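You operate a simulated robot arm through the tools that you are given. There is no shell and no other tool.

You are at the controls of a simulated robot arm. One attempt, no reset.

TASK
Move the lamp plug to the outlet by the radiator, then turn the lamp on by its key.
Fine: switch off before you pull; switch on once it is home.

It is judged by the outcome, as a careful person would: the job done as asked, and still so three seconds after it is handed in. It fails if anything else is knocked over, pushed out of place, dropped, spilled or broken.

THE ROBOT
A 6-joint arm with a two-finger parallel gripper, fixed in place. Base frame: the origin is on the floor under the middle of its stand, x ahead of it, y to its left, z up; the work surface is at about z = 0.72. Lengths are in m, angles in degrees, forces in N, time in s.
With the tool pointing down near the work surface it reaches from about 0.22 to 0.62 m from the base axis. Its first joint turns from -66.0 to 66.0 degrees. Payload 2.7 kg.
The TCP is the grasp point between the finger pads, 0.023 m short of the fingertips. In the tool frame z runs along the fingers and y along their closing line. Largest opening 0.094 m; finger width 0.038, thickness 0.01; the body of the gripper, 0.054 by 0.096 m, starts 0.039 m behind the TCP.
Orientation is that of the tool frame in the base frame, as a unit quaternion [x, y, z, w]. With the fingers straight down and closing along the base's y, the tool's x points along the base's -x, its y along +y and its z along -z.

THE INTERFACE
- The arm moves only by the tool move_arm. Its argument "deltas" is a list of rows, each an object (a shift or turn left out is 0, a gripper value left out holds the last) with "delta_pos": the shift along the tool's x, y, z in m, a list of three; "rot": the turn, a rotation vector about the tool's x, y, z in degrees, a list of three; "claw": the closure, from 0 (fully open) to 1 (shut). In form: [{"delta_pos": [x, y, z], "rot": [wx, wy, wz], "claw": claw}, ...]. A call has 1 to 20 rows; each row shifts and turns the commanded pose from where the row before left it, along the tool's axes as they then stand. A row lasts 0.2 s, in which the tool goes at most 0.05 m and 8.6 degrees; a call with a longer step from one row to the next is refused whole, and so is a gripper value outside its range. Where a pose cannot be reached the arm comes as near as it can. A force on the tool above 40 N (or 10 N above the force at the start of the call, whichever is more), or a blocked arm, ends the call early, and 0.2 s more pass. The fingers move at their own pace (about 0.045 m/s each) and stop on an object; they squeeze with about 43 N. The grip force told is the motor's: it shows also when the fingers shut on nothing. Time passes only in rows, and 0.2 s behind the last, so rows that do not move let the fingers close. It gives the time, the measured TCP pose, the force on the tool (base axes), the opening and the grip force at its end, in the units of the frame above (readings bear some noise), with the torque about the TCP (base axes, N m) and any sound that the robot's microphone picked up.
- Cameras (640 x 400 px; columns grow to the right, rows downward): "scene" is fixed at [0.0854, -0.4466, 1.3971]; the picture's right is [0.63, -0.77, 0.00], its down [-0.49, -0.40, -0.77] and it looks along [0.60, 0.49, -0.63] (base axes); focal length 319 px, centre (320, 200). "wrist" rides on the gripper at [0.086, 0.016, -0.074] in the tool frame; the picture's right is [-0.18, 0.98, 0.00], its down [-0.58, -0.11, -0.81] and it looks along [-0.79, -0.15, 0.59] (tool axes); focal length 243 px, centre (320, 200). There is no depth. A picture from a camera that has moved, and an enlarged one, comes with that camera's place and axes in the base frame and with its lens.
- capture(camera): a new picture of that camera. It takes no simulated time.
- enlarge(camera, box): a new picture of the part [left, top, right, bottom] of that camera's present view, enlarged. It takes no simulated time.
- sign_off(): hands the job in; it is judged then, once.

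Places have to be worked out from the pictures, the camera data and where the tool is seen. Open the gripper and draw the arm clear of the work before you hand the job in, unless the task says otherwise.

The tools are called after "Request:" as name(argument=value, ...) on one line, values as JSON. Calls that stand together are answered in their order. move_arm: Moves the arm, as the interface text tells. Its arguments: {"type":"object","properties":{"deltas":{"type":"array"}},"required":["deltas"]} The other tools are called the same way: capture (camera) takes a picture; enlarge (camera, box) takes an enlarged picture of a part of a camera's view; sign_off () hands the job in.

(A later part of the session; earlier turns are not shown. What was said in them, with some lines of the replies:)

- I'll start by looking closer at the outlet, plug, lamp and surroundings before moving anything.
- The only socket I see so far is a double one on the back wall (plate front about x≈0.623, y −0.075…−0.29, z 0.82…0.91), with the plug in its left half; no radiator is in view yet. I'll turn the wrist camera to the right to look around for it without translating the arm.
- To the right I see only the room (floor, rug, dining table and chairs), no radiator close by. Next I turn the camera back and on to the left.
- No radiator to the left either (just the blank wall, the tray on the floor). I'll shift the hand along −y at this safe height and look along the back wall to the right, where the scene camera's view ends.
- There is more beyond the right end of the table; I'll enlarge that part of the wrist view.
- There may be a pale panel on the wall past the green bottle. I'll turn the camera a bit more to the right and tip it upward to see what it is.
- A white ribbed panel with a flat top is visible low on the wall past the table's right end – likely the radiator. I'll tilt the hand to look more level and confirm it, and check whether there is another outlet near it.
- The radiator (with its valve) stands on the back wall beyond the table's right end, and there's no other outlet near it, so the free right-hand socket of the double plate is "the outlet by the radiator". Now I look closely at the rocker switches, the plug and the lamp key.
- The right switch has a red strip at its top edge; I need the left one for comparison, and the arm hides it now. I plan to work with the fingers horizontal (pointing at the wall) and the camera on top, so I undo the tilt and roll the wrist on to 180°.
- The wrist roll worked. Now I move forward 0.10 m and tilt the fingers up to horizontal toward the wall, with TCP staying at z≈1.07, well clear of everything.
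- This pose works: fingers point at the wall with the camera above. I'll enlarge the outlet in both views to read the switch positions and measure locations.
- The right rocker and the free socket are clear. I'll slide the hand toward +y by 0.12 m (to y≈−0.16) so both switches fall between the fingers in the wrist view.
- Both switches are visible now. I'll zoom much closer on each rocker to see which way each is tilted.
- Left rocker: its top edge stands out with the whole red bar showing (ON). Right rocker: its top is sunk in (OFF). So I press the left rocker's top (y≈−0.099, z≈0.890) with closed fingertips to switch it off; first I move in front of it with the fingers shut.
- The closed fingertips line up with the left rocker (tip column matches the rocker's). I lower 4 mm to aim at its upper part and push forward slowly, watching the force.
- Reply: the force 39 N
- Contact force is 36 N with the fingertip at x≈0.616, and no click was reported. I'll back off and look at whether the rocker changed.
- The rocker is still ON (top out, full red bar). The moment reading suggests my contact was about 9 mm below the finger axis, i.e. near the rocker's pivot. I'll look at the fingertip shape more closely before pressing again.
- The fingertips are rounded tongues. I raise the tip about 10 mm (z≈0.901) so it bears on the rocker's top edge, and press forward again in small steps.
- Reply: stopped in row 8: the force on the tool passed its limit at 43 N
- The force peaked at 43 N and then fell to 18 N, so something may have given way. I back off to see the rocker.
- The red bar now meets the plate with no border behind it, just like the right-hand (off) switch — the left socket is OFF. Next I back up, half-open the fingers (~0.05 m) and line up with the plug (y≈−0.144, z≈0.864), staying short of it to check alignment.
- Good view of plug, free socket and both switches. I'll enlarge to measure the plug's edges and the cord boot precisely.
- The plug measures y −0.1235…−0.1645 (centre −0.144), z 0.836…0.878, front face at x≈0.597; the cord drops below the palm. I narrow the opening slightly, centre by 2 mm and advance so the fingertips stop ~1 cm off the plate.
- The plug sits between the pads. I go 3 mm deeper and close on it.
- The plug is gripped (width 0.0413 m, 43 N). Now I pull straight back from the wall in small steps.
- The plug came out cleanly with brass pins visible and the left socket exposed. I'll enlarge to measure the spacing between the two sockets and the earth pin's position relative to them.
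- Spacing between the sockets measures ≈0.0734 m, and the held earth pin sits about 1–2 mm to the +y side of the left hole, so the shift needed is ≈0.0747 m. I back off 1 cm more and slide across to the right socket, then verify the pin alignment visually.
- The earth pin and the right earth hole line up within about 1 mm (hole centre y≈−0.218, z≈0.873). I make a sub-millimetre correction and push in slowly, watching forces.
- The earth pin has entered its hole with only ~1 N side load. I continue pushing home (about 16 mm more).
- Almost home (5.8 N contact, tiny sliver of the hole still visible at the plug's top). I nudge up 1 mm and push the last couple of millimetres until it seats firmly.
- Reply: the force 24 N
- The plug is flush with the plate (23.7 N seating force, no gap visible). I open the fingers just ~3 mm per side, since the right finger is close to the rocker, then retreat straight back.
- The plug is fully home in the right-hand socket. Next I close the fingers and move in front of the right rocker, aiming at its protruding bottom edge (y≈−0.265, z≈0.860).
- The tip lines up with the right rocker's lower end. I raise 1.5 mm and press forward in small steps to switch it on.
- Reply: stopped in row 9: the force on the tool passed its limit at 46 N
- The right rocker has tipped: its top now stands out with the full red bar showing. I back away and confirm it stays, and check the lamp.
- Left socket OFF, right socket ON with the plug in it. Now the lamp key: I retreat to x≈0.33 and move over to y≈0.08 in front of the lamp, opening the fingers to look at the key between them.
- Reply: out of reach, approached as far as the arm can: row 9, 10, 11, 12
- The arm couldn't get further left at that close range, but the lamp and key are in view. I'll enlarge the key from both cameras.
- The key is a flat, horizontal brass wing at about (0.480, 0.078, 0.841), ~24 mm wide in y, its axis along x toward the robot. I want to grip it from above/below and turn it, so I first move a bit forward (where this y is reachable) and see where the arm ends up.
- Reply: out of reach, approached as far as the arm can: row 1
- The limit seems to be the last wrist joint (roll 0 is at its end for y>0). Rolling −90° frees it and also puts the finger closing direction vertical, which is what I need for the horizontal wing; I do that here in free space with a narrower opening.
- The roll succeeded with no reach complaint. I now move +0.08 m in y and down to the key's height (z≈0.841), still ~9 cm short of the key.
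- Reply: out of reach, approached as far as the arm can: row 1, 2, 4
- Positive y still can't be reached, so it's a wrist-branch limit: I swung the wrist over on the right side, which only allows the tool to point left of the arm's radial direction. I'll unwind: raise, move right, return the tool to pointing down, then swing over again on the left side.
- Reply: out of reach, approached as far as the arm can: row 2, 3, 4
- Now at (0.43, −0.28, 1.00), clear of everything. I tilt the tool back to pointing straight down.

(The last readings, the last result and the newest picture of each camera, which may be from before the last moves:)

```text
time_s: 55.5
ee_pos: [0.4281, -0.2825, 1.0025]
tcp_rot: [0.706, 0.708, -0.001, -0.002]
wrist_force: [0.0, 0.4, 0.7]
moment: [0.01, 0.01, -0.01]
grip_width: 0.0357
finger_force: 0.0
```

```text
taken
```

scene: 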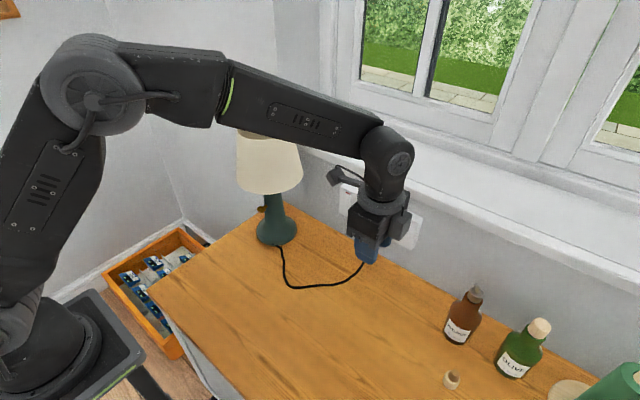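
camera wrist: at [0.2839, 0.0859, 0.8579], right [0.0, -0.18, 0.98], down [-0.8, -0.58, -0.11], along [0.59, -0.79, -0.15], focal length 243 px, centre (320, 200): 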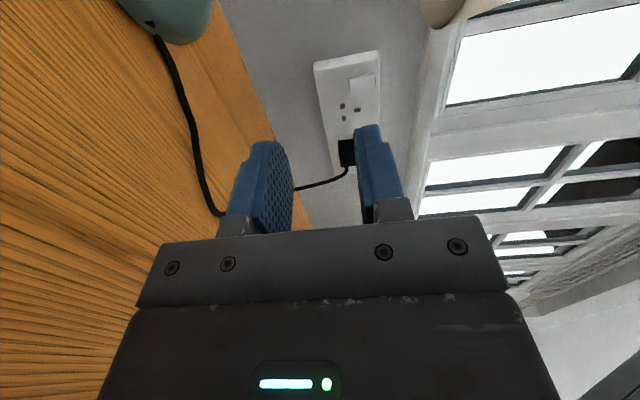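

The wrist is unwound. Now I back away to x≈0.345, rise to z≈1.06 and swing over to y≈+0.13, on the robot's side of the lamp shade.

Request:
move_arm(deltas=[{"delta_pos": [0, -0.028, -0.02]}, {"delta_pos": [0, -0.028, -0.02]}, {"delta_pos": [0, -0.027, -0.02]}, {"delta_pos": [0.0458, 0, 0]}, {"delta_pos": [0.0458, 0, 0]}, {"delta_pos": [0.0458, 0, 0]}, {"delta_pos": [0.0458, 0, 0]}, {"delta_pos": [0.0458, 0, 0]}, {"delta_pos": [0.0458, 0, 0]}, {"delta_pos": [0.0458, 0, 0]}, {"delta_pos": [0.0458, 0, 0]}, {"delta_pos": [0.0458, 0, 0]}, {}])

Request:
capture(camera="scene")

Request:
capture(camera="wrist")

```text
time_s: 58.3
ee_pos: [0.3423, 0.1301, 1.0634]
tcp_rot: [0.706, 0.708, -0.001, -0.001]
wrist_force: [0.4, -0.7, 0.1]
moment: [0.02, 0.01, -0.04]
grip_width: 0.0357
finger_force: 0.1
```

```text
taken
```

scene: 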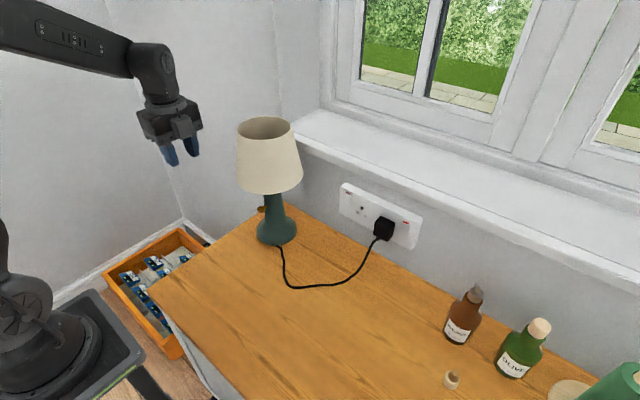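

```text
taken
camera wrist: at [0.3592, 0.2158, 1.1395], right [0.98, -0.18, 0.0], down [-0.11, -0.58, 0.81], along [-0.15, -0.79, -0.59], focal length 243 px, centre (320, 200)
```

wrist: 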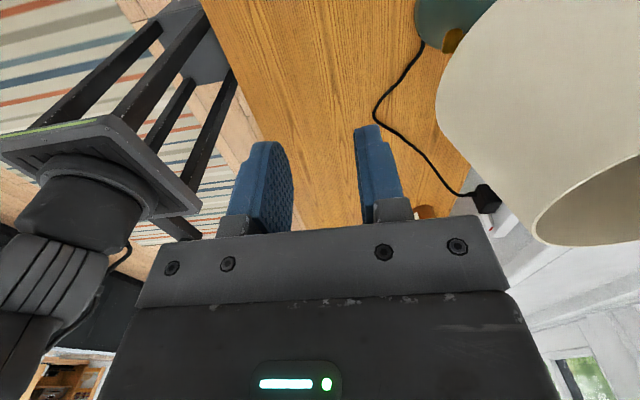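

The scene is unobstructed: plug home, cord fine, lamp upright. I'll take a detailed look at the key from the scene camera, then swing the tool up to horizontal on this side.

Request:
enlarge(camera="scene", box=[240, 190, 290, 240])

Request:
move_arm(deltas=[{"rot": [-8.5, 0, 0]}, {"rot": [-8.5, 0, 0]}, {"rot": [-8.5, 0, 0]}, {"rot": [-8.5, 0, 0]}, {"rot": [-8.5, 0, 0]}, {"rot": [-8.5, 0, 0]}, {"rot": [-8.5, 0, 0]}, {"rot": [-8.5, 0, 0]}, {"rot": [-8.5, 0, 0]}, {"rot": [-8.5, 0, 0]}, {"rot": [-5, 0, 0]}, {}])

Request:
capture(camera="scene")

Request:
capture(camera="wrist")

```text
8.00 times, centred on (265, 215) of scene
camera zoom: at [0.0854, -0.4465, 1.3971], right [0.63, -0.77, 0.0], down [-0.49, -0.4, -0.77], along [0.6, 0.49, -0.63], focal length 2555 px, centre (760, 80)
```

zoom: 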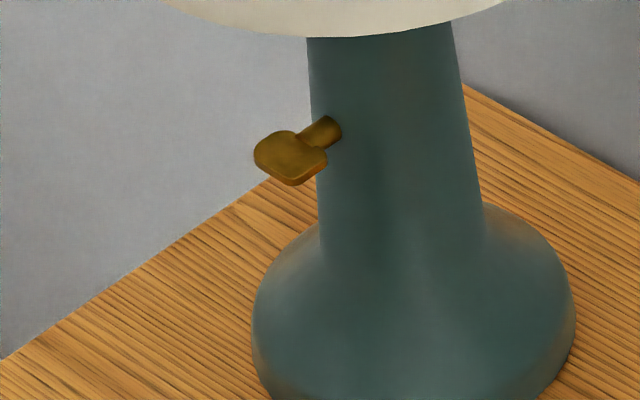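

```text
time_s: 60.9
ee_pos: [0.2697, 0.0039, 1.2957]
tcp_rot: [0.527, 0.534, 0.471, 0.464]
wrist_force: [-0.5, -1.4, -0.2]
moment: [-0.01, 0.03, -0.03]
grip_width: 0.0359
finger_force: 0.1
out of reach, approached as far as the arm can: row 5, 6, 7, 8, 9, 10, 11
```

```text
taken
```

scene: 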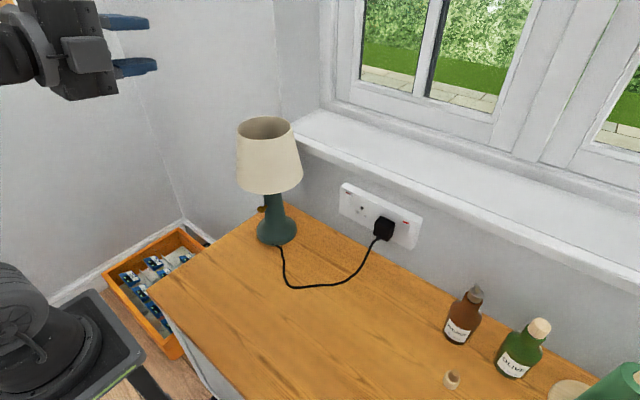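

```text
taken
camera wrist: at [0.1965, 0.0904, 1.3215], right [0.13, -0.18, 0.98], down [-0.81, -0.59, -0.01], along [0.58, -0.78, -0.22], focal length 243 px, centre (320, 200)
```

wrist: 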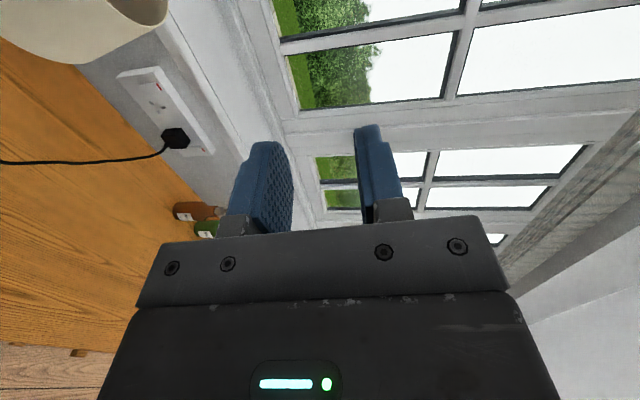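

The arm drifted to a local limit instead (the last joint wound up the wrong way on this side); nothing was touched and the scene is intact. I'll bring the tool back to pointing down while descending here, then pre-roll the wrist the other way before swinging over again.

Request:
move_arm(deltas=[{"delta_pos": [0, -0.0228, 0.0028], "rot": [8.4, 0, 0]}, {"delta_pos": [0, -0.0222, 0.0061], "rot": [8.4, 0, 0]}, {"delta_pos": [0, -0.021, 0.0094], "rot": [8.4, 0, 0]}, {"delta_pos": [0, -0.0194, 0.0124], "rot": [8.4, 0, 0]}, {"delta_pos": [0, -0.0174, 0.0151], "rot": [8.4, 0, 0]}, {"delta_pos": [0, -0.0149, 0.0175], "rot": [8.4, 0, 0]}, {"delta_pos": [0, -0.0122, 0.0195], "rot": [8.4, 0, 0]}, {"delta_pos": [0, -0.0092, 0.0211], "rot": [8.4, 0, 0]}, {"delta_pos": [0, -0.006, 0.0222], "rot": [8.4, 0, 0]}, {"delta_pos": [0, -0.003, 0.0228], "rot": [7.2, 0, 0]}, {}])

Request:
capture(camera="scene")

```text
time_s: 63.3
ee_pos: [0.2718, 0.0055, 1.0652]
tcp_rot: [0.703, 0.711, 0.001, 0.001]
wrist_force: [-0.3, -0.1, 0.6]
moment: [-0.03, 0.0, -0.02]
grip_width: 0.0358
finger_force: 0.1
```

```text
taken
```

scene: 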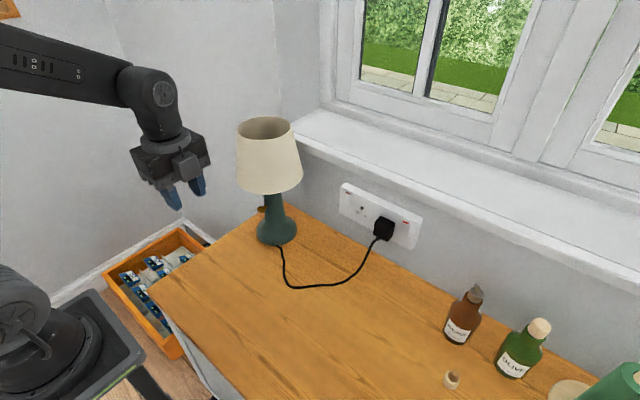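

Back to tool-down at (0.27, 0.005, 1.065). I move forward a little and roll the wrist −180° so that it has room to unwind when swinging over on the left side.

Request:
move_arm(deltas=[{"delta_pos": [0, 0.045, 0]}, {"rot": [0, 0, -8.5]}, {"rot": [0, 0, -8.5]}, {"rot": [0, 0, -8.5]}, {"rot": [0, 0, -8.5]}, {"rot": [0, 0, -8.5]}, {"rot": [0, 0, -8.5]}, {"rot": [0, 0, -8.5]}, {"rot": [0, 0, -8.5]}, {"rot": [0, 0, -8.5]}, {"rot": [0, 0, -8.5]}, {"rot": [0, 0, -8.5]}, {"rot": [0, 0, -8.5]}, {"rot": [0, 0, -8.5]}, {"rot": [0, 0, -8.5]}, {"rot": [0, 0, -8.5]}, {"rot": [0, 0, -8.5]}, {"rot": [0, 0, -8.5]}, {"rot": [0, 0, -8.5]}])

Request:
move_arm(deltas=[{"rot": [0, 0, -8.5]}, {"rot": [0, 0, -8.5]}, {"rot": [0, 0, -8.5]}, {}])

```text
time_s: 67.3
ee_pos: [0.3168, 0.0062, 1.0648]
tcp_rot: [-0.529, 0.849, -0.002, 0.003]
wrist_force: [0.2, -0.1, 0.5]
moment: [-0.04, -0.01, 0.01]
grip_width: 0.0355
finger_force: 0.0
```

```text
time_s: 68.3
ee_pos: [0.3173, 0.0048, 1.0638]
tcp_rot: [-0.702, 0.712, -0.001, 0.002]
wrist_force: [0.1, 0.5, 0.4]
moment: [-0.03, -0.02, 0.0]
grip_width: 0.036
finger_force: 0.0
```

Wrist is now rolled to the other side (tool x ≈ −y). I move to (0.345, 0.13) and swing the tool up toward horizontal from here, stopping partway to check.

Request:
move_arm(deltas=[{"delta_pos": [-0.0417, -0.01, 0]}, {"delta_pos": [-0.0417, -0.009, 0]}, {"delta_pos": [-0.0417, -0.009, 0]}, {"rot": [8.5, 0, 0]}, {"rot": [8.5, 0, 0]}, {"rot": [8.5, 0, 0]}, {"rot": [8.5, 0, 0]}, {"rot": [8.5, 0, 0]}, {"rot": [8.5, 0, 0]}, {}])

Request:
capture(camera="scene")

```text
time_s: 70.5
ee_pos: [0.3505, 0.1319, 1.0662]
tcp_rot: [-0.633, 0.643, -0.308, 0.303]
wrist_force: [-0.9, 0.0, -0.1]
moment: [0.03, 0.02, 0.02]
grip_width: 0.0357
finger_force: 0.0
out of reach, approached as far as the arm can: row 9
```

```text
taken
```

scene: 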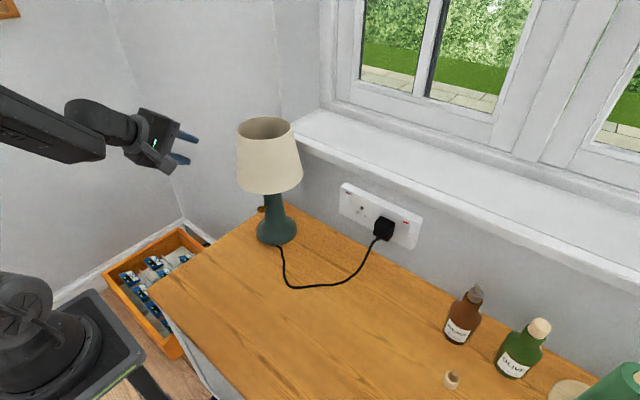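

Much better: the tilt followed to ~51° with only a slight lag. I continue the tilt in smaller steps.

Request:
move_arm(deltas=[{"rot": [4, 0, 0]}, {"rot": [4, 0, 0]}, {"rot": [4, 0, 0]}, {"rot": [4, 0, 0]}, {"rot": [4, 0, 0]}, {"rot": [4, 0, 0]}, {"rot": [4, 0, 0]}, {"rot": [4, 0, 0]}, {"rot": [4, 0, 0]}, {}, {}])

Request:
capture(camera="scene")

```text
time_s: 72.9
ee_pos: [0.3861, 0.1483, 1.075]
tcp_rot: [-0.508, 0.515, -0.492, 0.485]
wrist_force: [0.0, -0.1, 0.5]
moment: [-0.02, 0.0, 0.01]
grip_width: 0.0358
finger_force: 0.0
out of reach, approached as far as the arm can: row 1, 2, 3, 4, 5, 6, 7, 9
```

```text
taken
```

scene: 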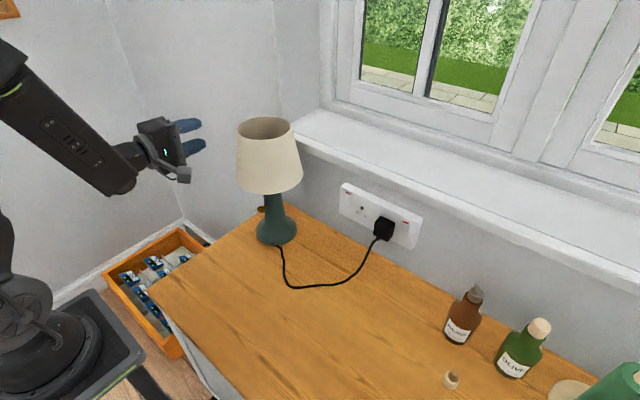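

The tool is now nearly horizontal at (0.386, 0.148, 1.075) on the left branch. I level it, then lower to the key's height and slide to y≈0.078, staying ~7 cm in front of the key.

Request:
move_arm(deltas=[{"rot": [2.7, -0.8, 0]}, {"delta_pos": [0, 0.045, 0]}, {"delta_pos": [0, 0.045, 0]}, {"delta_pos": [0, 0.045, 0]}, {"delta_pos": [0, 0.045, 0]}, {"delta_pos": [0, 0.045, 0]}, {"delta_pos": [0, 0.009, 0]}, {"delta_pos": [0.035, 0, 0]}, {"delta_pos": [0.035, 0, 0]}, {}])

Request:
capture(camera="scene")

Request:
capture(camera="wrist")

```text
time_s: 75.1
ee_pos: [0.3787, 0.1006, 0.8422]
tcp_rot: [0.498, -0.501, 0.502, -0.499]
wrist_force: [0.5, -0.2, 0.9]
moment: [0.01, 0.03, -0.01]
grip_width: 0.0357
finger_force: 0.0
out of reach, approached as far as the arm can: row 9
```

```text
taken
```

scene: 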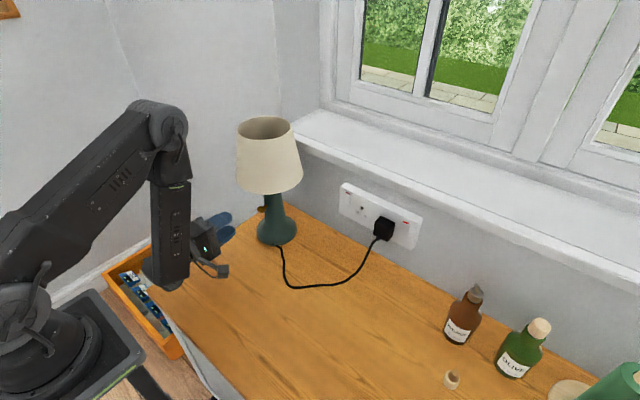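

```text
taken
camera wrist: at [0.3032, 0.0146, 0.8271], right [0.0, 0.18, -0.98], down [-0.8, 0.59, 0.11], along [0.6, 0.79, 0.15], focal length 243 px, centre (320, 200)
```

wrist: 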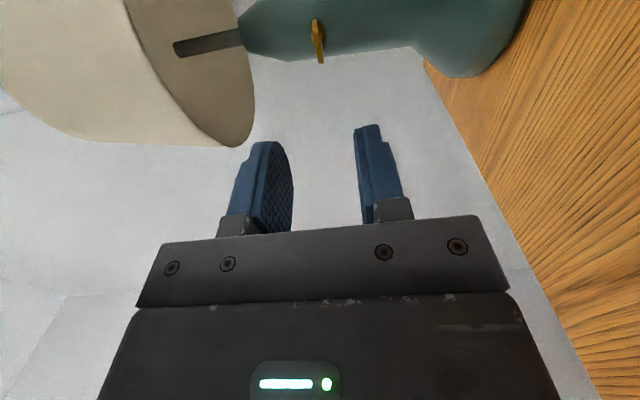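

Here the limit on this branch is y≈0.10 with the tool pointing exactly along +x, so I'll yaw the tool −12° (approaching the key slightly from the left), which both branches' limits allow. I also roll −180° so the camera is on the +y side, ready for a clockwise turn that ends camera-up.

Request:
move_arm(deltas=[{"rot": [0, 6, 0]}, {"rot": [0, 6, 0]}, {"rot": [0, 0, -8.5]}, {"rot": [0, 0, -8.5]}, {"rot": [0, 0, -8.5]}, {"rot": [0, 0, -8.5]}, {"rot": [0, 0, -8.5]}, {"rot": [0, 0, -8.5]}, {"rot": [0, 0, -8.5]}, {"rot": [0, 0, -8.5]}, {"rot": [0, 0, -8.5]}, {"rot": [0, 0, -8.5]}, {"rot": [0, 0, -5]}, {}])

Request:
capture(camera="wrist")

Request:
capture(camera="scene")

```text
time_s: 78.1
ee_pos: [0.3788, 0.1001, 0.8411]
tcp_rot: [0.703, -0.073, 0.703, 0.074]
wrist_force: [0.3, -0.1, -0.2]
moment: [-0.03, 0.02, -0.01]
grip_width: 0.0358
finger_force: 0.1
```

```text
taken
camera wrist: at [0.3029, 0.1001, 0.9282], right [-0.2, -0.96, -0.18], down [-0.77, 0.27, -0.58], along [0.61, 0.02, -0.79], focal length 243 px, centre (320, 200)
```

wrist: 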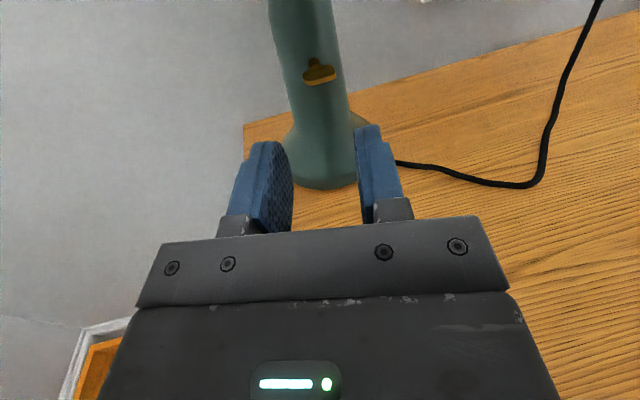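

```text
taken
```

scene: 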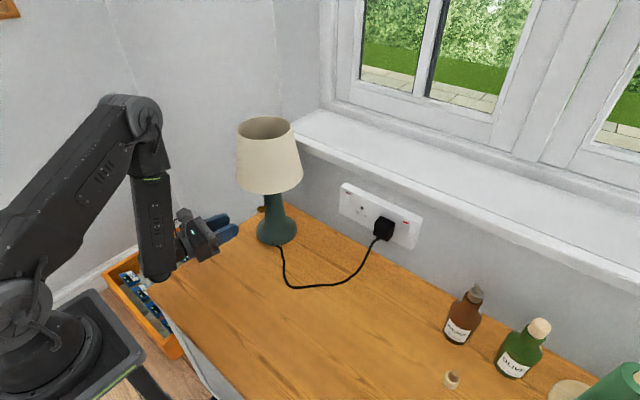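

Excellent view: the key is nearly straight ahead. I'll enlarge it to measure its position relative to the tool before continuing the roll.

Request:
enlarge(camera="wrist", box=[280, 40, 360, 100])

Request:
enlarge(camera="scene", box=[200, 180, 290, 260])

```text
6.67 times, centred on (320, 70) of wrist
camera zoom: at [0.3029, 0.1001, 0.9282], right [-0.2, -0.96, -0.18], down [-0.77, 0.27, -0.58], along [0.61, 0.02, -0.79], focal length 1618 px, centre (320, 1067)
```

zoom: 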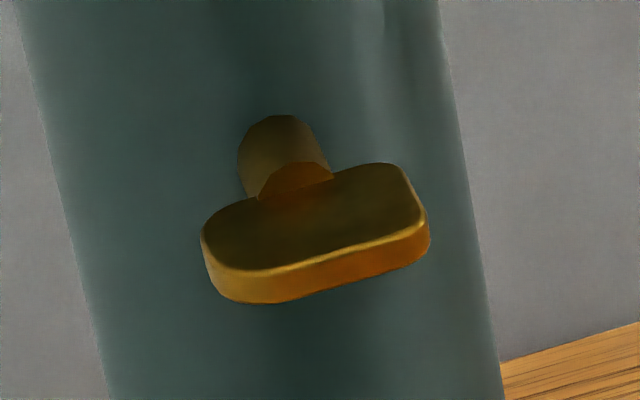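

```text
5.00 times, centred on (245, 220) of scene
camera zoom: at [0.0854, -0.4466, 1.3971], right [0.63, -0.77, 0.0], down [-0.49, -0.4, -0.77], along [0.6, 0.49, -0.63], focal length 1597 px, centre (695, 100)
```

zoom: 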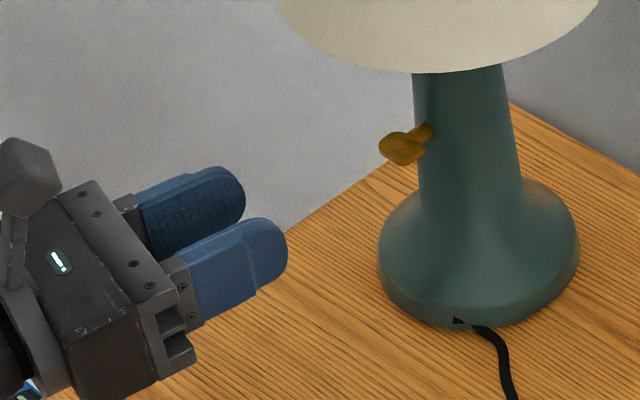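

The key's wing is centred at about (0.482, 0.0794, 0.840), ~25 mm wide, ~6 mm thick. I finish the roll to −90° (fingers closing vertically), narrow the opening to ~24 mm, and advance halfway along the tool axis.

Request:
move_arm(deltas=[{"rot": [0, 0, -8.5], "claw": 0.745}, {"rot": [0, 0, -8.5]}, {"rot": [0, 0, -8.5]}, {"rot": [0, 0, -8.5]}, {"rot": [0, 0, -8.5]}, {"rot": [0, 0, -8.5]}, {"rot": [0, 0, -8.5]}, {"rot": [0, 0, -8.5]}, {"rot": [0, 0, -8.5]}, {"rot": [0, 0, -8.5]}, {"rot": [0, 0, -5]}, {"delta_pos": [0.001, -0.001, 0.025]}, {"delta_pos": [0, 0, 0.025]}, {}])

Request:
capture(camera="wrist")

Request:
capture(camera="scene")

Request:
enlarge(camera="scene", box=[200, 180, 290, 260])

```text
time_s: 81.1
ee_pos: [0.4284, 0.0915, 0.84]
tcp_rot: [0.55, 0.444, 0.445, 0.549]
wrist_force: [0.7, 0.3, -0.2]
moment: [-0.02, -0.03, 0.0]
grip_width: 0.0242
finger_force: 0.1
```

```text
taken
camera wrist: at [0.3721, 0.1913, 0.8577], right [-0.04, -0.18, 0.98], down [-0.91, -0.4, -0.11], along [0.41, -0.9, -0.15], focal length 243 px, centre (320, 200)
```

wrist: 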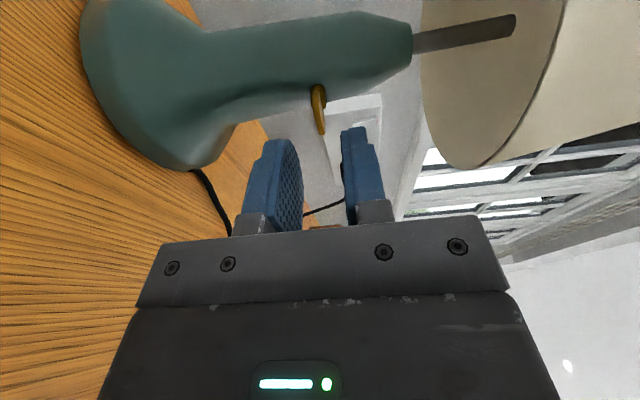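

```text
taken
```

scene: 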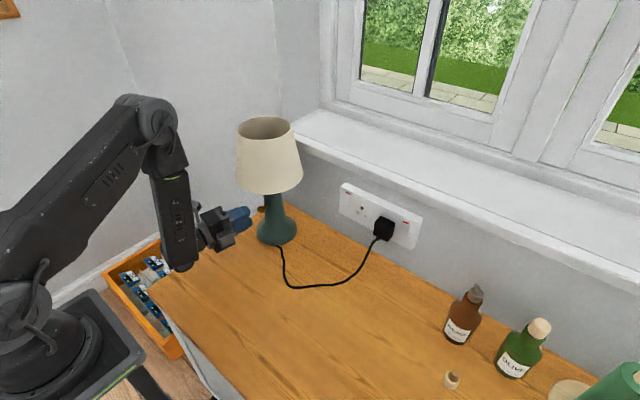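

```text
5.00 times, centred on (245, 220) of scene
camera zoom: at [0.0854, -0.4466, 1.3971], right [0.63, -0.77, 0.0], down [-0.49, -0.4, -0.77], along [0.6, 0.49, -0.63], focal length 1597 px, centre (695, 100)
```

zoom: 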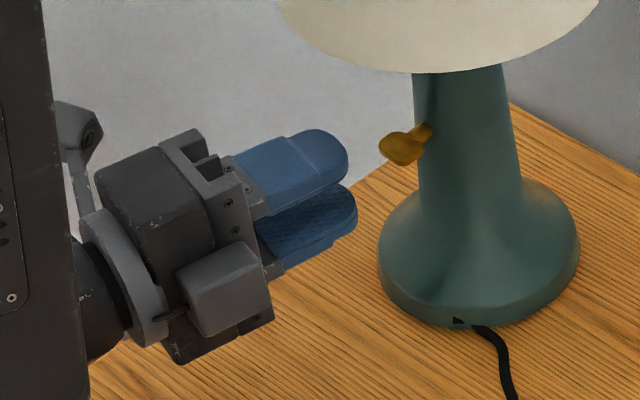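

The key now shows edge-on between the finger directions. I'll enlarge to check the vertical centring before advancing onto it.

Request:
enlarge(camera="wrist", box=[240, 60, 400, 220])

```text
2.50 times, centred on (320, 140) of wrist
camera zoom: at [0.3721, 0.1913, 0.8577], right [-0.04, -0.18, 0.98], down [-0.91, -0.4, -0.11], along [0.41, -0.9, -0.15], focal length 606 px, centre (320, 350)
```

zoom: 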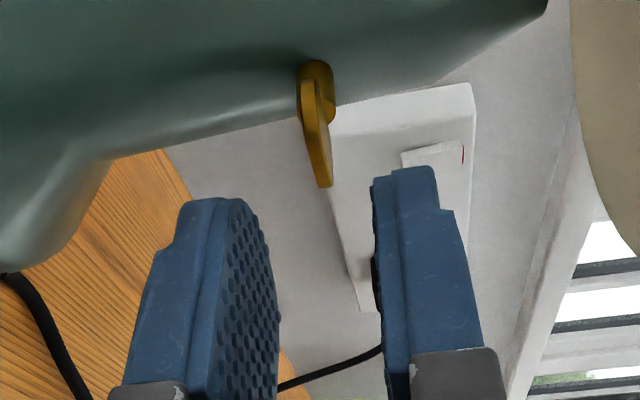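

The wing is centred within about 0.5 mm both vertically and laterally relative to the tool axis. I advance ~41 mm so the pads straddle it, tips stopping short of the stem.

Request:
move_arm(deltas=[{"delta_pos": [0, 0, 0.015]}, {"delta_pos": [0, 0, 0.015]}, {"delta_pos": [0, 0, 0.006]}, {"delta_pos": [0, 0, 0.005]}, {}])

Request:
enlarge(camera="wrist", box=[240, 60, 400, 220])

Request:
enlarge(camera="scene", box=[220, 180, 300, 260])

```text
time_s: 82.3
ee_pos: [0.4685, 0.0837, 0.8393]
tcp_rot: [0.55, 0.444, 0.445, 0.55]
wrist_force: [0.3, 0.6, -0.3]
moment: [-0.01, 0.0, -0.02]
grip_width: 0.0242
finger_force: 0.0
```

```text
2.50 times, centred on (320, 140) of wrist
camera zoom: at [0.413, 0.1827, 0.8567], right [-0.04, -0.18, 0.98], down [-0.91, -0.4, -0.11], along [0.41, -0.9, -0.15], focal length 606 px, centre (320, 350)
```

zoom: 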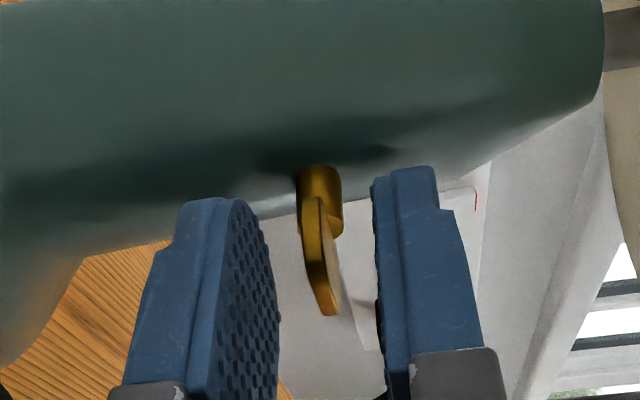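

```text
5.00 times, centred on (260, 220) of scene
camera zoom: at [0.0854, -0.4466, 1.3971], right [0.63, -0.77, 0.0], down [-0.49, -0.4, -0.77], along [0.6, 0.49, -0.63], focal length 1597 px, centre (620, 100)
```

zoom: 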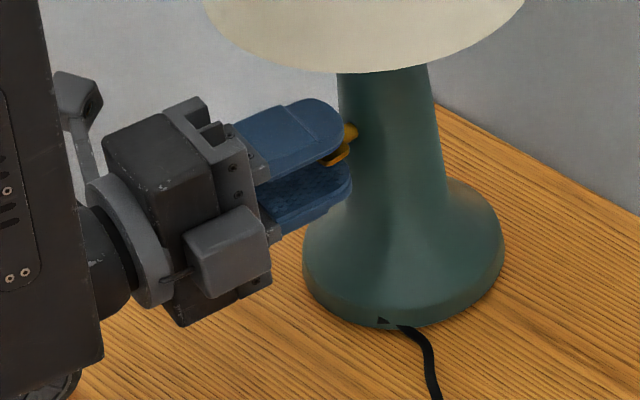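

The pads straddle the wing with the tips just short of the stem. I close to a loose fit (~8.5 mm) around the ~6 mm wing rather than squeezing, so no load goes into the lamp.

Request:
move_arm(deltas=[{"claw": 0.91}, {"claw": 0.91}, {}])

Request:
enlarge(camera="wrist", box=[240, 60, 400, 220])

```text
time_s: 83.1
ee_pos: [0.4675, 0.0823, 0.8393]
tcp_rot: [0.549, 0.445, 0.445, 0.549]
wrist_force: [-0.4, 1.1, 0.0]
moment: [-0.01, -0.02, -0.01]
grip_width: 0.0085
finger_force: 0.1
```

```text
2.50 times, centred on (320, 140) of wrist
camera zoom: at [0.4128, 0.1828, 0.8568], right [-0.04, -0.18, 0.98], down [-0.91, -0.4, -0.11], along [0.41, -0.9, -0.15], focal length 606 px, centre (320, 350)
```

zoom: 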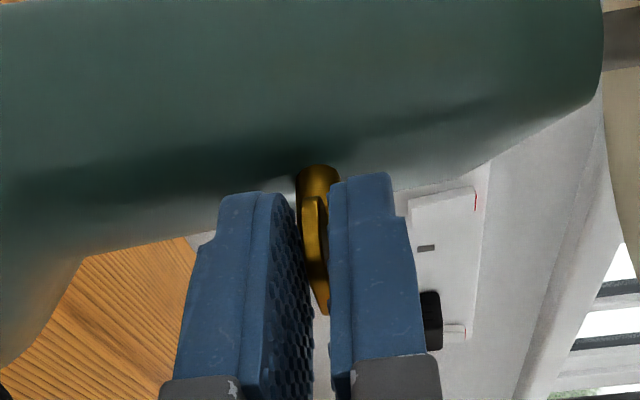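

The wing is caged loosely (8.5 mm, no force). I begin turning clockwise (as seen from the robot) by 25° and check the torque.

Request:
move_arm(deltas=[{"rot": [0, 0, 5]}, {"rot": [0, 0, 5]}, {"rot": [0, 0, 5]}, {"rot": [0, 0, 5]}, {"rot": [0, 0, 5]}, {}])

Request:
capture(camera="wrist")

Request:
capture(camera="scene")

```text
time_s: 84.5
ee_pos: [0.4681, 0.0822, 0.8397]
tcp_rot: [0.633, 0.315, 0.554, 0.44]
wrist_force: [-0.7, -0.5, 0.1]
moment: [-0.01, -0.03, 0.01]
grip_width: 0.0087
finger_force: 0.4
```

```text
taken
camera wrist: at [0.4103, 0.1676, 0.8921], right [-0.12, -0.57, 0.81], down [-0.89, -0.3, -0.35], along [0.44, -0.76, -0.47], focal length 243 px, centre (320, 200)
```

wrist: 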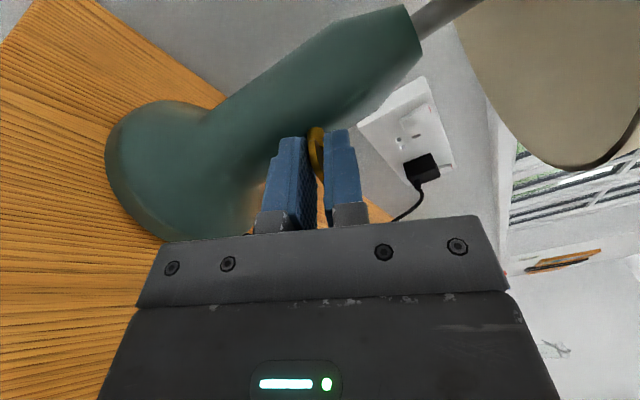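

```text
taken
```

scene: 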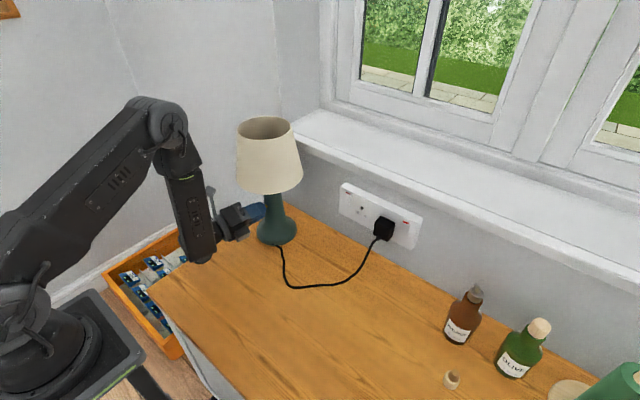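

Almost no torque (the key is following freely). I continue the clockwise turn by another 35°.

Request:
move_arm(deltas=[{"rot": [0, 0, 5]}, {"rot": [0, 0, 5]}, {"rot": [0, 0, 5]}, {"rot": [0, 0, 5]}, {"rot": [0, 0, 5]}, {"rot": [0, 0, 5]}, {"rot": [0, 0, 5]}, {}])

Request:
capture(camera="wrist")

Request:
enlarge(camera="wrist", box=[250, 80, 390, 220])

Request:
capture(camera="scene")

```text
time_s: 86.3
ee_pos: [0.4689, 0.0831, 0.8402]
tcp_rot: [0.698, 0.11, 0.661, 0.253]
wrist_force: [0.0, -1.2, 0.6]
moment: [-0.01, -0.03, -0.02]
grip_width: 0.009
finger_force: 0.6
```

```text
taken
camera wrist: at [0.4015, 0.1264, 0.9238], right [-0.2, -0.92, 0.33], down [-0.83, -0.02, -0.56], along [0.52, -0.38, -0.76], focal length 243 px, centre (320, 200)
```

wrist: 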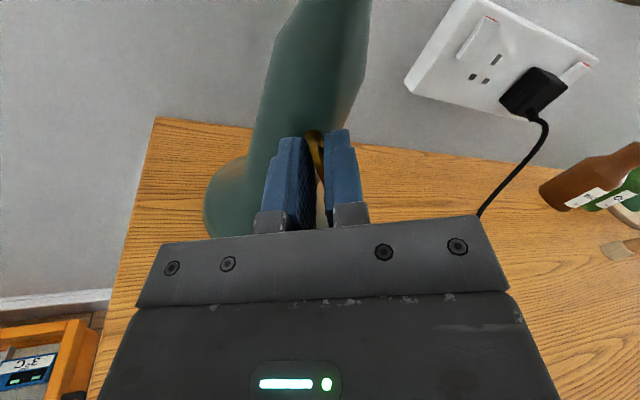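

```text
2.86 times, centred on (320, 150) of wrist
camera zoom: at [0.4015, 0.1264, 0.9238], right [-0.2, -0.92, 0.33], down [-0.83, -0.02, -0.56], along [0.52, -0.38, -0.76], focal length 693 px, centre (320, 343)
```

zoom: 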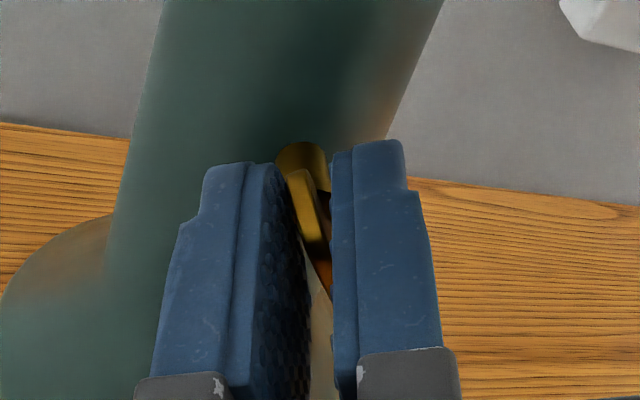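

```text
taken
```

scene: 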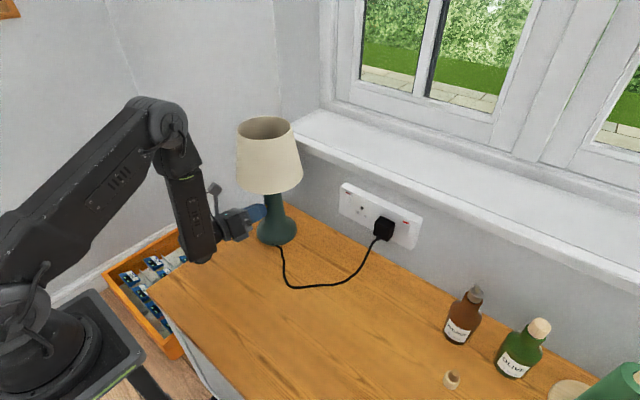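

The wing is turning with the fingers (about 55–60°) with negligible torque; the lamp isn't lit yet. I carry on toward a full quarter turn.

Request:
move_arm(deltas=[{"rot": [0, 0, 5]}, {"rot": [0, 0, 5]}, {"rot": [0, 0, 5]}, {"rot": [0, 0, 5]}, {"rot": [0, 0, 5]}, {"rot": [0, 0, 5]}, {}])

Request:
enlarge(camera="wrist", box=[250, 60, 390, 220])

Request:
capture(camera="scene")

```text
time_s: 87.9
ee_pos: [0.4688, 0.0824, 0.8391]
tcp_rot: [0.703, -0.075, 0.704, 0.073]
wrist_force: [0.3, 1.4, 0.9]
moment: [0.02, -0.01, 0.06]
grip_width: 0.0096
finger_force: 0.6
```

```text
2.50 times, centred on (320, 140) of wrist
camera zoom: at [0.3917, 0.0811, 0.9273], right [-0.2, -0.96, -0.19], down [-0.77, 0.28, -0.58], along [0.61, 0.02, -0.79], focal length 606 px, centre (320, 350)
```

zoom: 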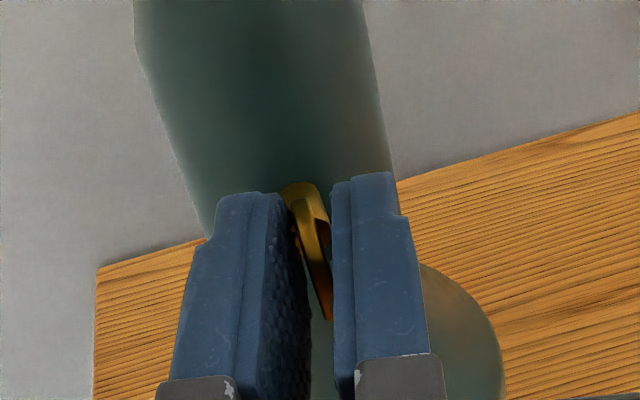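

```text
taken
```

scene: 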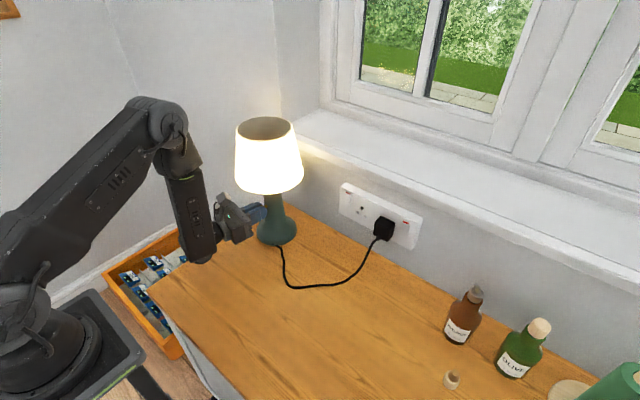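

The lamp has lit. I add a few degrees so the key is well past its switching point, then open the fingers and back away along the tool axis.

Request:
move_arm(deltas=[{"rot": [0, 0, 3]}, {"rot": [0, 0, 2]}, {}, {"claw": 0.7}, {"claw": 0.7}, {}, {"delta_pos": [0, 0, -0.01]}, {"delta_pos": [0, 0, -0.03]}, {"delta_pos": [0, 0, -0.04]}, {}])

Request:
capture(camera="wrist")

Request:
capture(camera="scene")

```text
time_s: 90.1
ee_pos: [0.3922, 0.0983, 0.8398]
tcp_rot: [0.699, -0.104, 0.706, 0.044]
wrist_force: [-0.4, 0.4, -0.6]
moment: [-0.02, 0.0, -0.01]
grip_width: 0.028
finger_force: 0.1
```

```text
taken
camera wrist: at [0.3134, 0.0912, 0.9262], right [-0.2, -0.94, -0.27], down [-0.76, 0.32, -0.57], along [0.62, 0.09, -0.78], focal length 243 px, centre (320, 200)
```

wrist: 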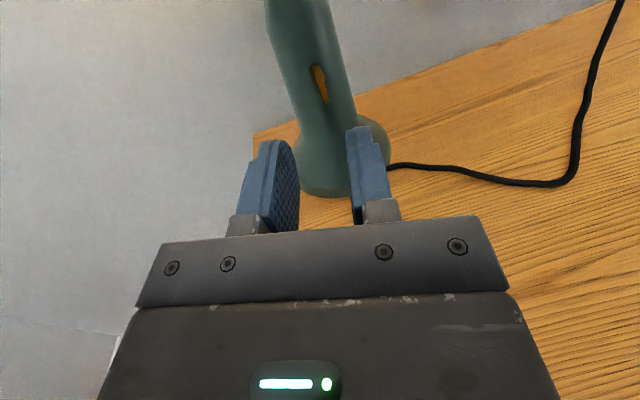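

```text
taken
```

scene: 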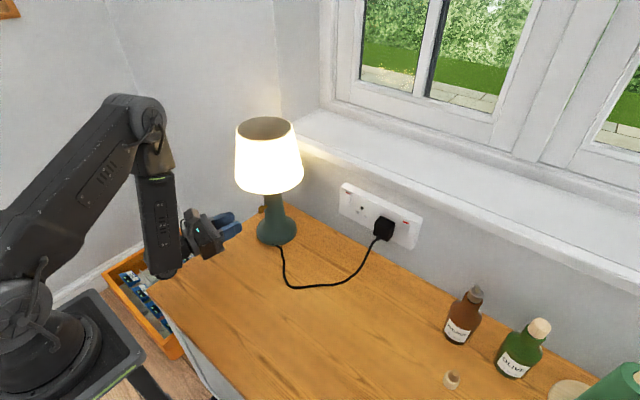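

The lamp stays lit and the key stands vertical. I draw the arm further back and open the gripper, then verify everything once more.

Request:
move_arm(deltas=[{"delta_pos": [0, -0.02, -0.02], "claw": 0}, {"delta_pos": [0, -0.02, -0.01]}, {"delta_pos": [0.03, -0.01, 0]}, {"delta_pos": [0.03, 0, 0]}, {}, {}])

Request:
capture(camera="scene")

Request:
enlarge(camera="scene", box=[220, 100, 440, 300])

Request:
enlarge(camera="scene", box=[330, 175, 430, 255])

Request:
enlarge(camera="scene", box=[240, 190, 300, 250])

```text
time_s: 91.5
ee_pos: [0.3716, 0.1495, 0.9049]
tcp_rot: [0.699, -0.105, 0.706, 0.043]
wrist_force: [-0.8, 0.2, 0.1]
moment: [-0.04, -0.01, 0.0]
grip_width: 0.0942
finger_force: 0.1
```

```text
taken
```

scene: 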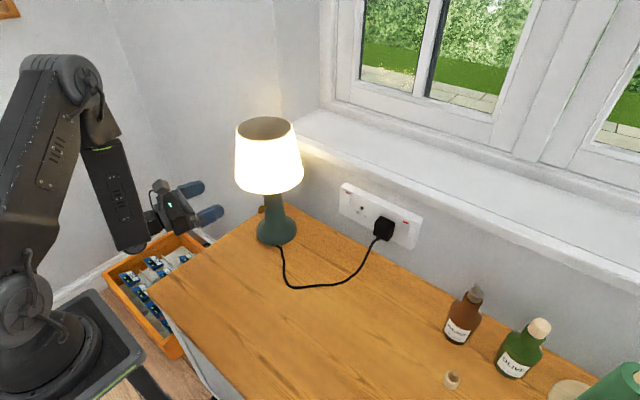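

```text
2.00 times, centred on (330, 200) of scene
camera zoom: at [0.0854, -0.4466, 1.3971], right [0.63, -0.77, 0.0], down [-0.49, -0.4, -0.77], along [0.6, 0.49, -0.63], focal length 639 px, centre (300, 200)
```

zoom: 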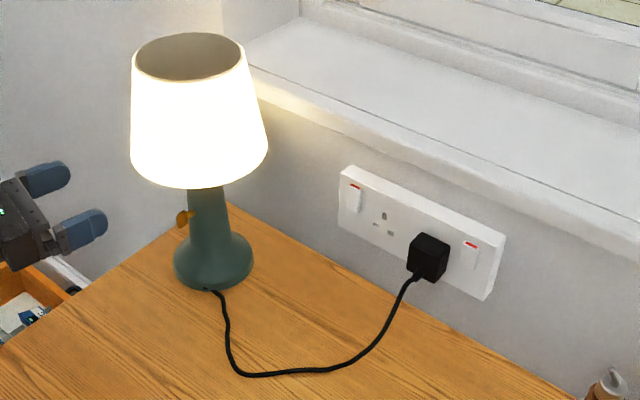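

```text
5.00 times, centred on (380, 215) of scene
camera zoom: at [0.0854, -0.4466, 1.3971], right [0.63, -0.77, 0.0], down [-0.49, -0.4, -0.77], along [0.6, 0.49, -0.63], focal length 1597 px, centre (20, 125)
```

zoom: 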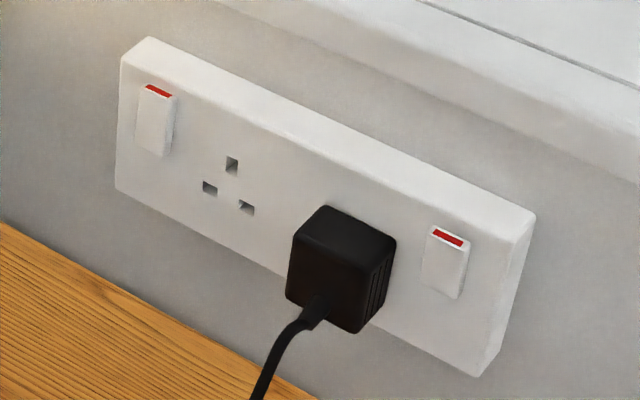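

```text
6.67 times, centred on (270, 220) of scene
camera zoom: at [0.0854, -0.4466, 1.3971], right [0.63, -0.77, 0.0], down [-0.49, -0.4, -0.77], along [0.6, 0.49, -0.63], focal length 2129 px, centre (653, 67)
```

zoom: 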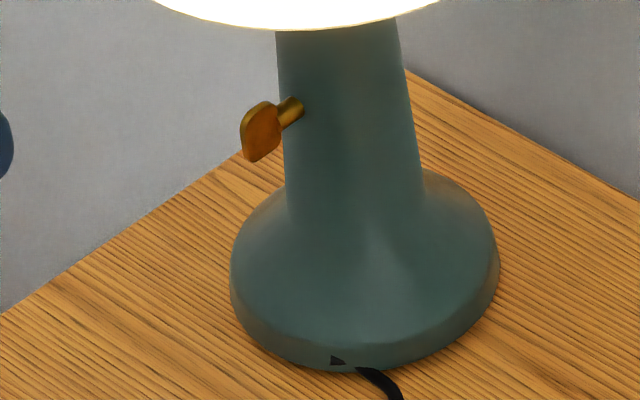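

Everything checks out: plug home in the right socket, right switch on, left switch off, key upright, lamp lit and unmoved, arm clear with gripper open. I idle for about 3 s to make sure it's stable.

Request:
move_arm(deltas=[{}, {}, {}, {}, {}, {}, {}, {}, {}, {}, {}, {}, {}, {}, {}])

Request:
capture(camera="scene")

```text
time_s: 94.7
ee_pos: [0.3719, 0.1499, 0.905]
tcp_rot: [0.699, -0.105, 0.706, 0.044]
wrist_force: [0.3, -0.8, 0.5]
moment: [0.0, 0.01, -0.04]
grip_width: 0.094
finger_force: 0.0
```

```text
taken
```

scene: 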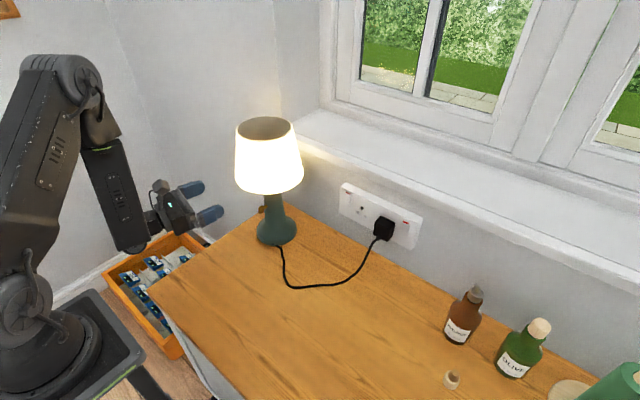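

After 3 s nothing has changed: the lamp is lit from the radiator-side outlet and all other objects are in place. I hand the job in.

Request:
sign_off()

```text
The job is handed in.
```

The lamp is now plugged into the outlet by the radiator and lit by its key. It was still lit after a three-second wait before I handed the job in.

- **Outlet:** I took "the outlet by the radiator" to be the right-hand half of the double socket. The radiator stands just past the right end of the table, and I saw no other outlet near it.
- **Switching:** I switched the left socket off before pulling the plug. I switched the right one on only after the plug was flush with the plate. The left socket is still off.
- **Lamp key:** I turned it a quarter turn clockwise, and it now stands upright.
- **Surroundings:** In the last picture the lamp, bottles and everything else on the table are where they started. The arm is clear of the work with the gripper open.

The first press on the left switch did not flip it; a second press higher up did. I also had to swing the wrist round to the other side before it could reach the key, and it touched nothing while doing so.
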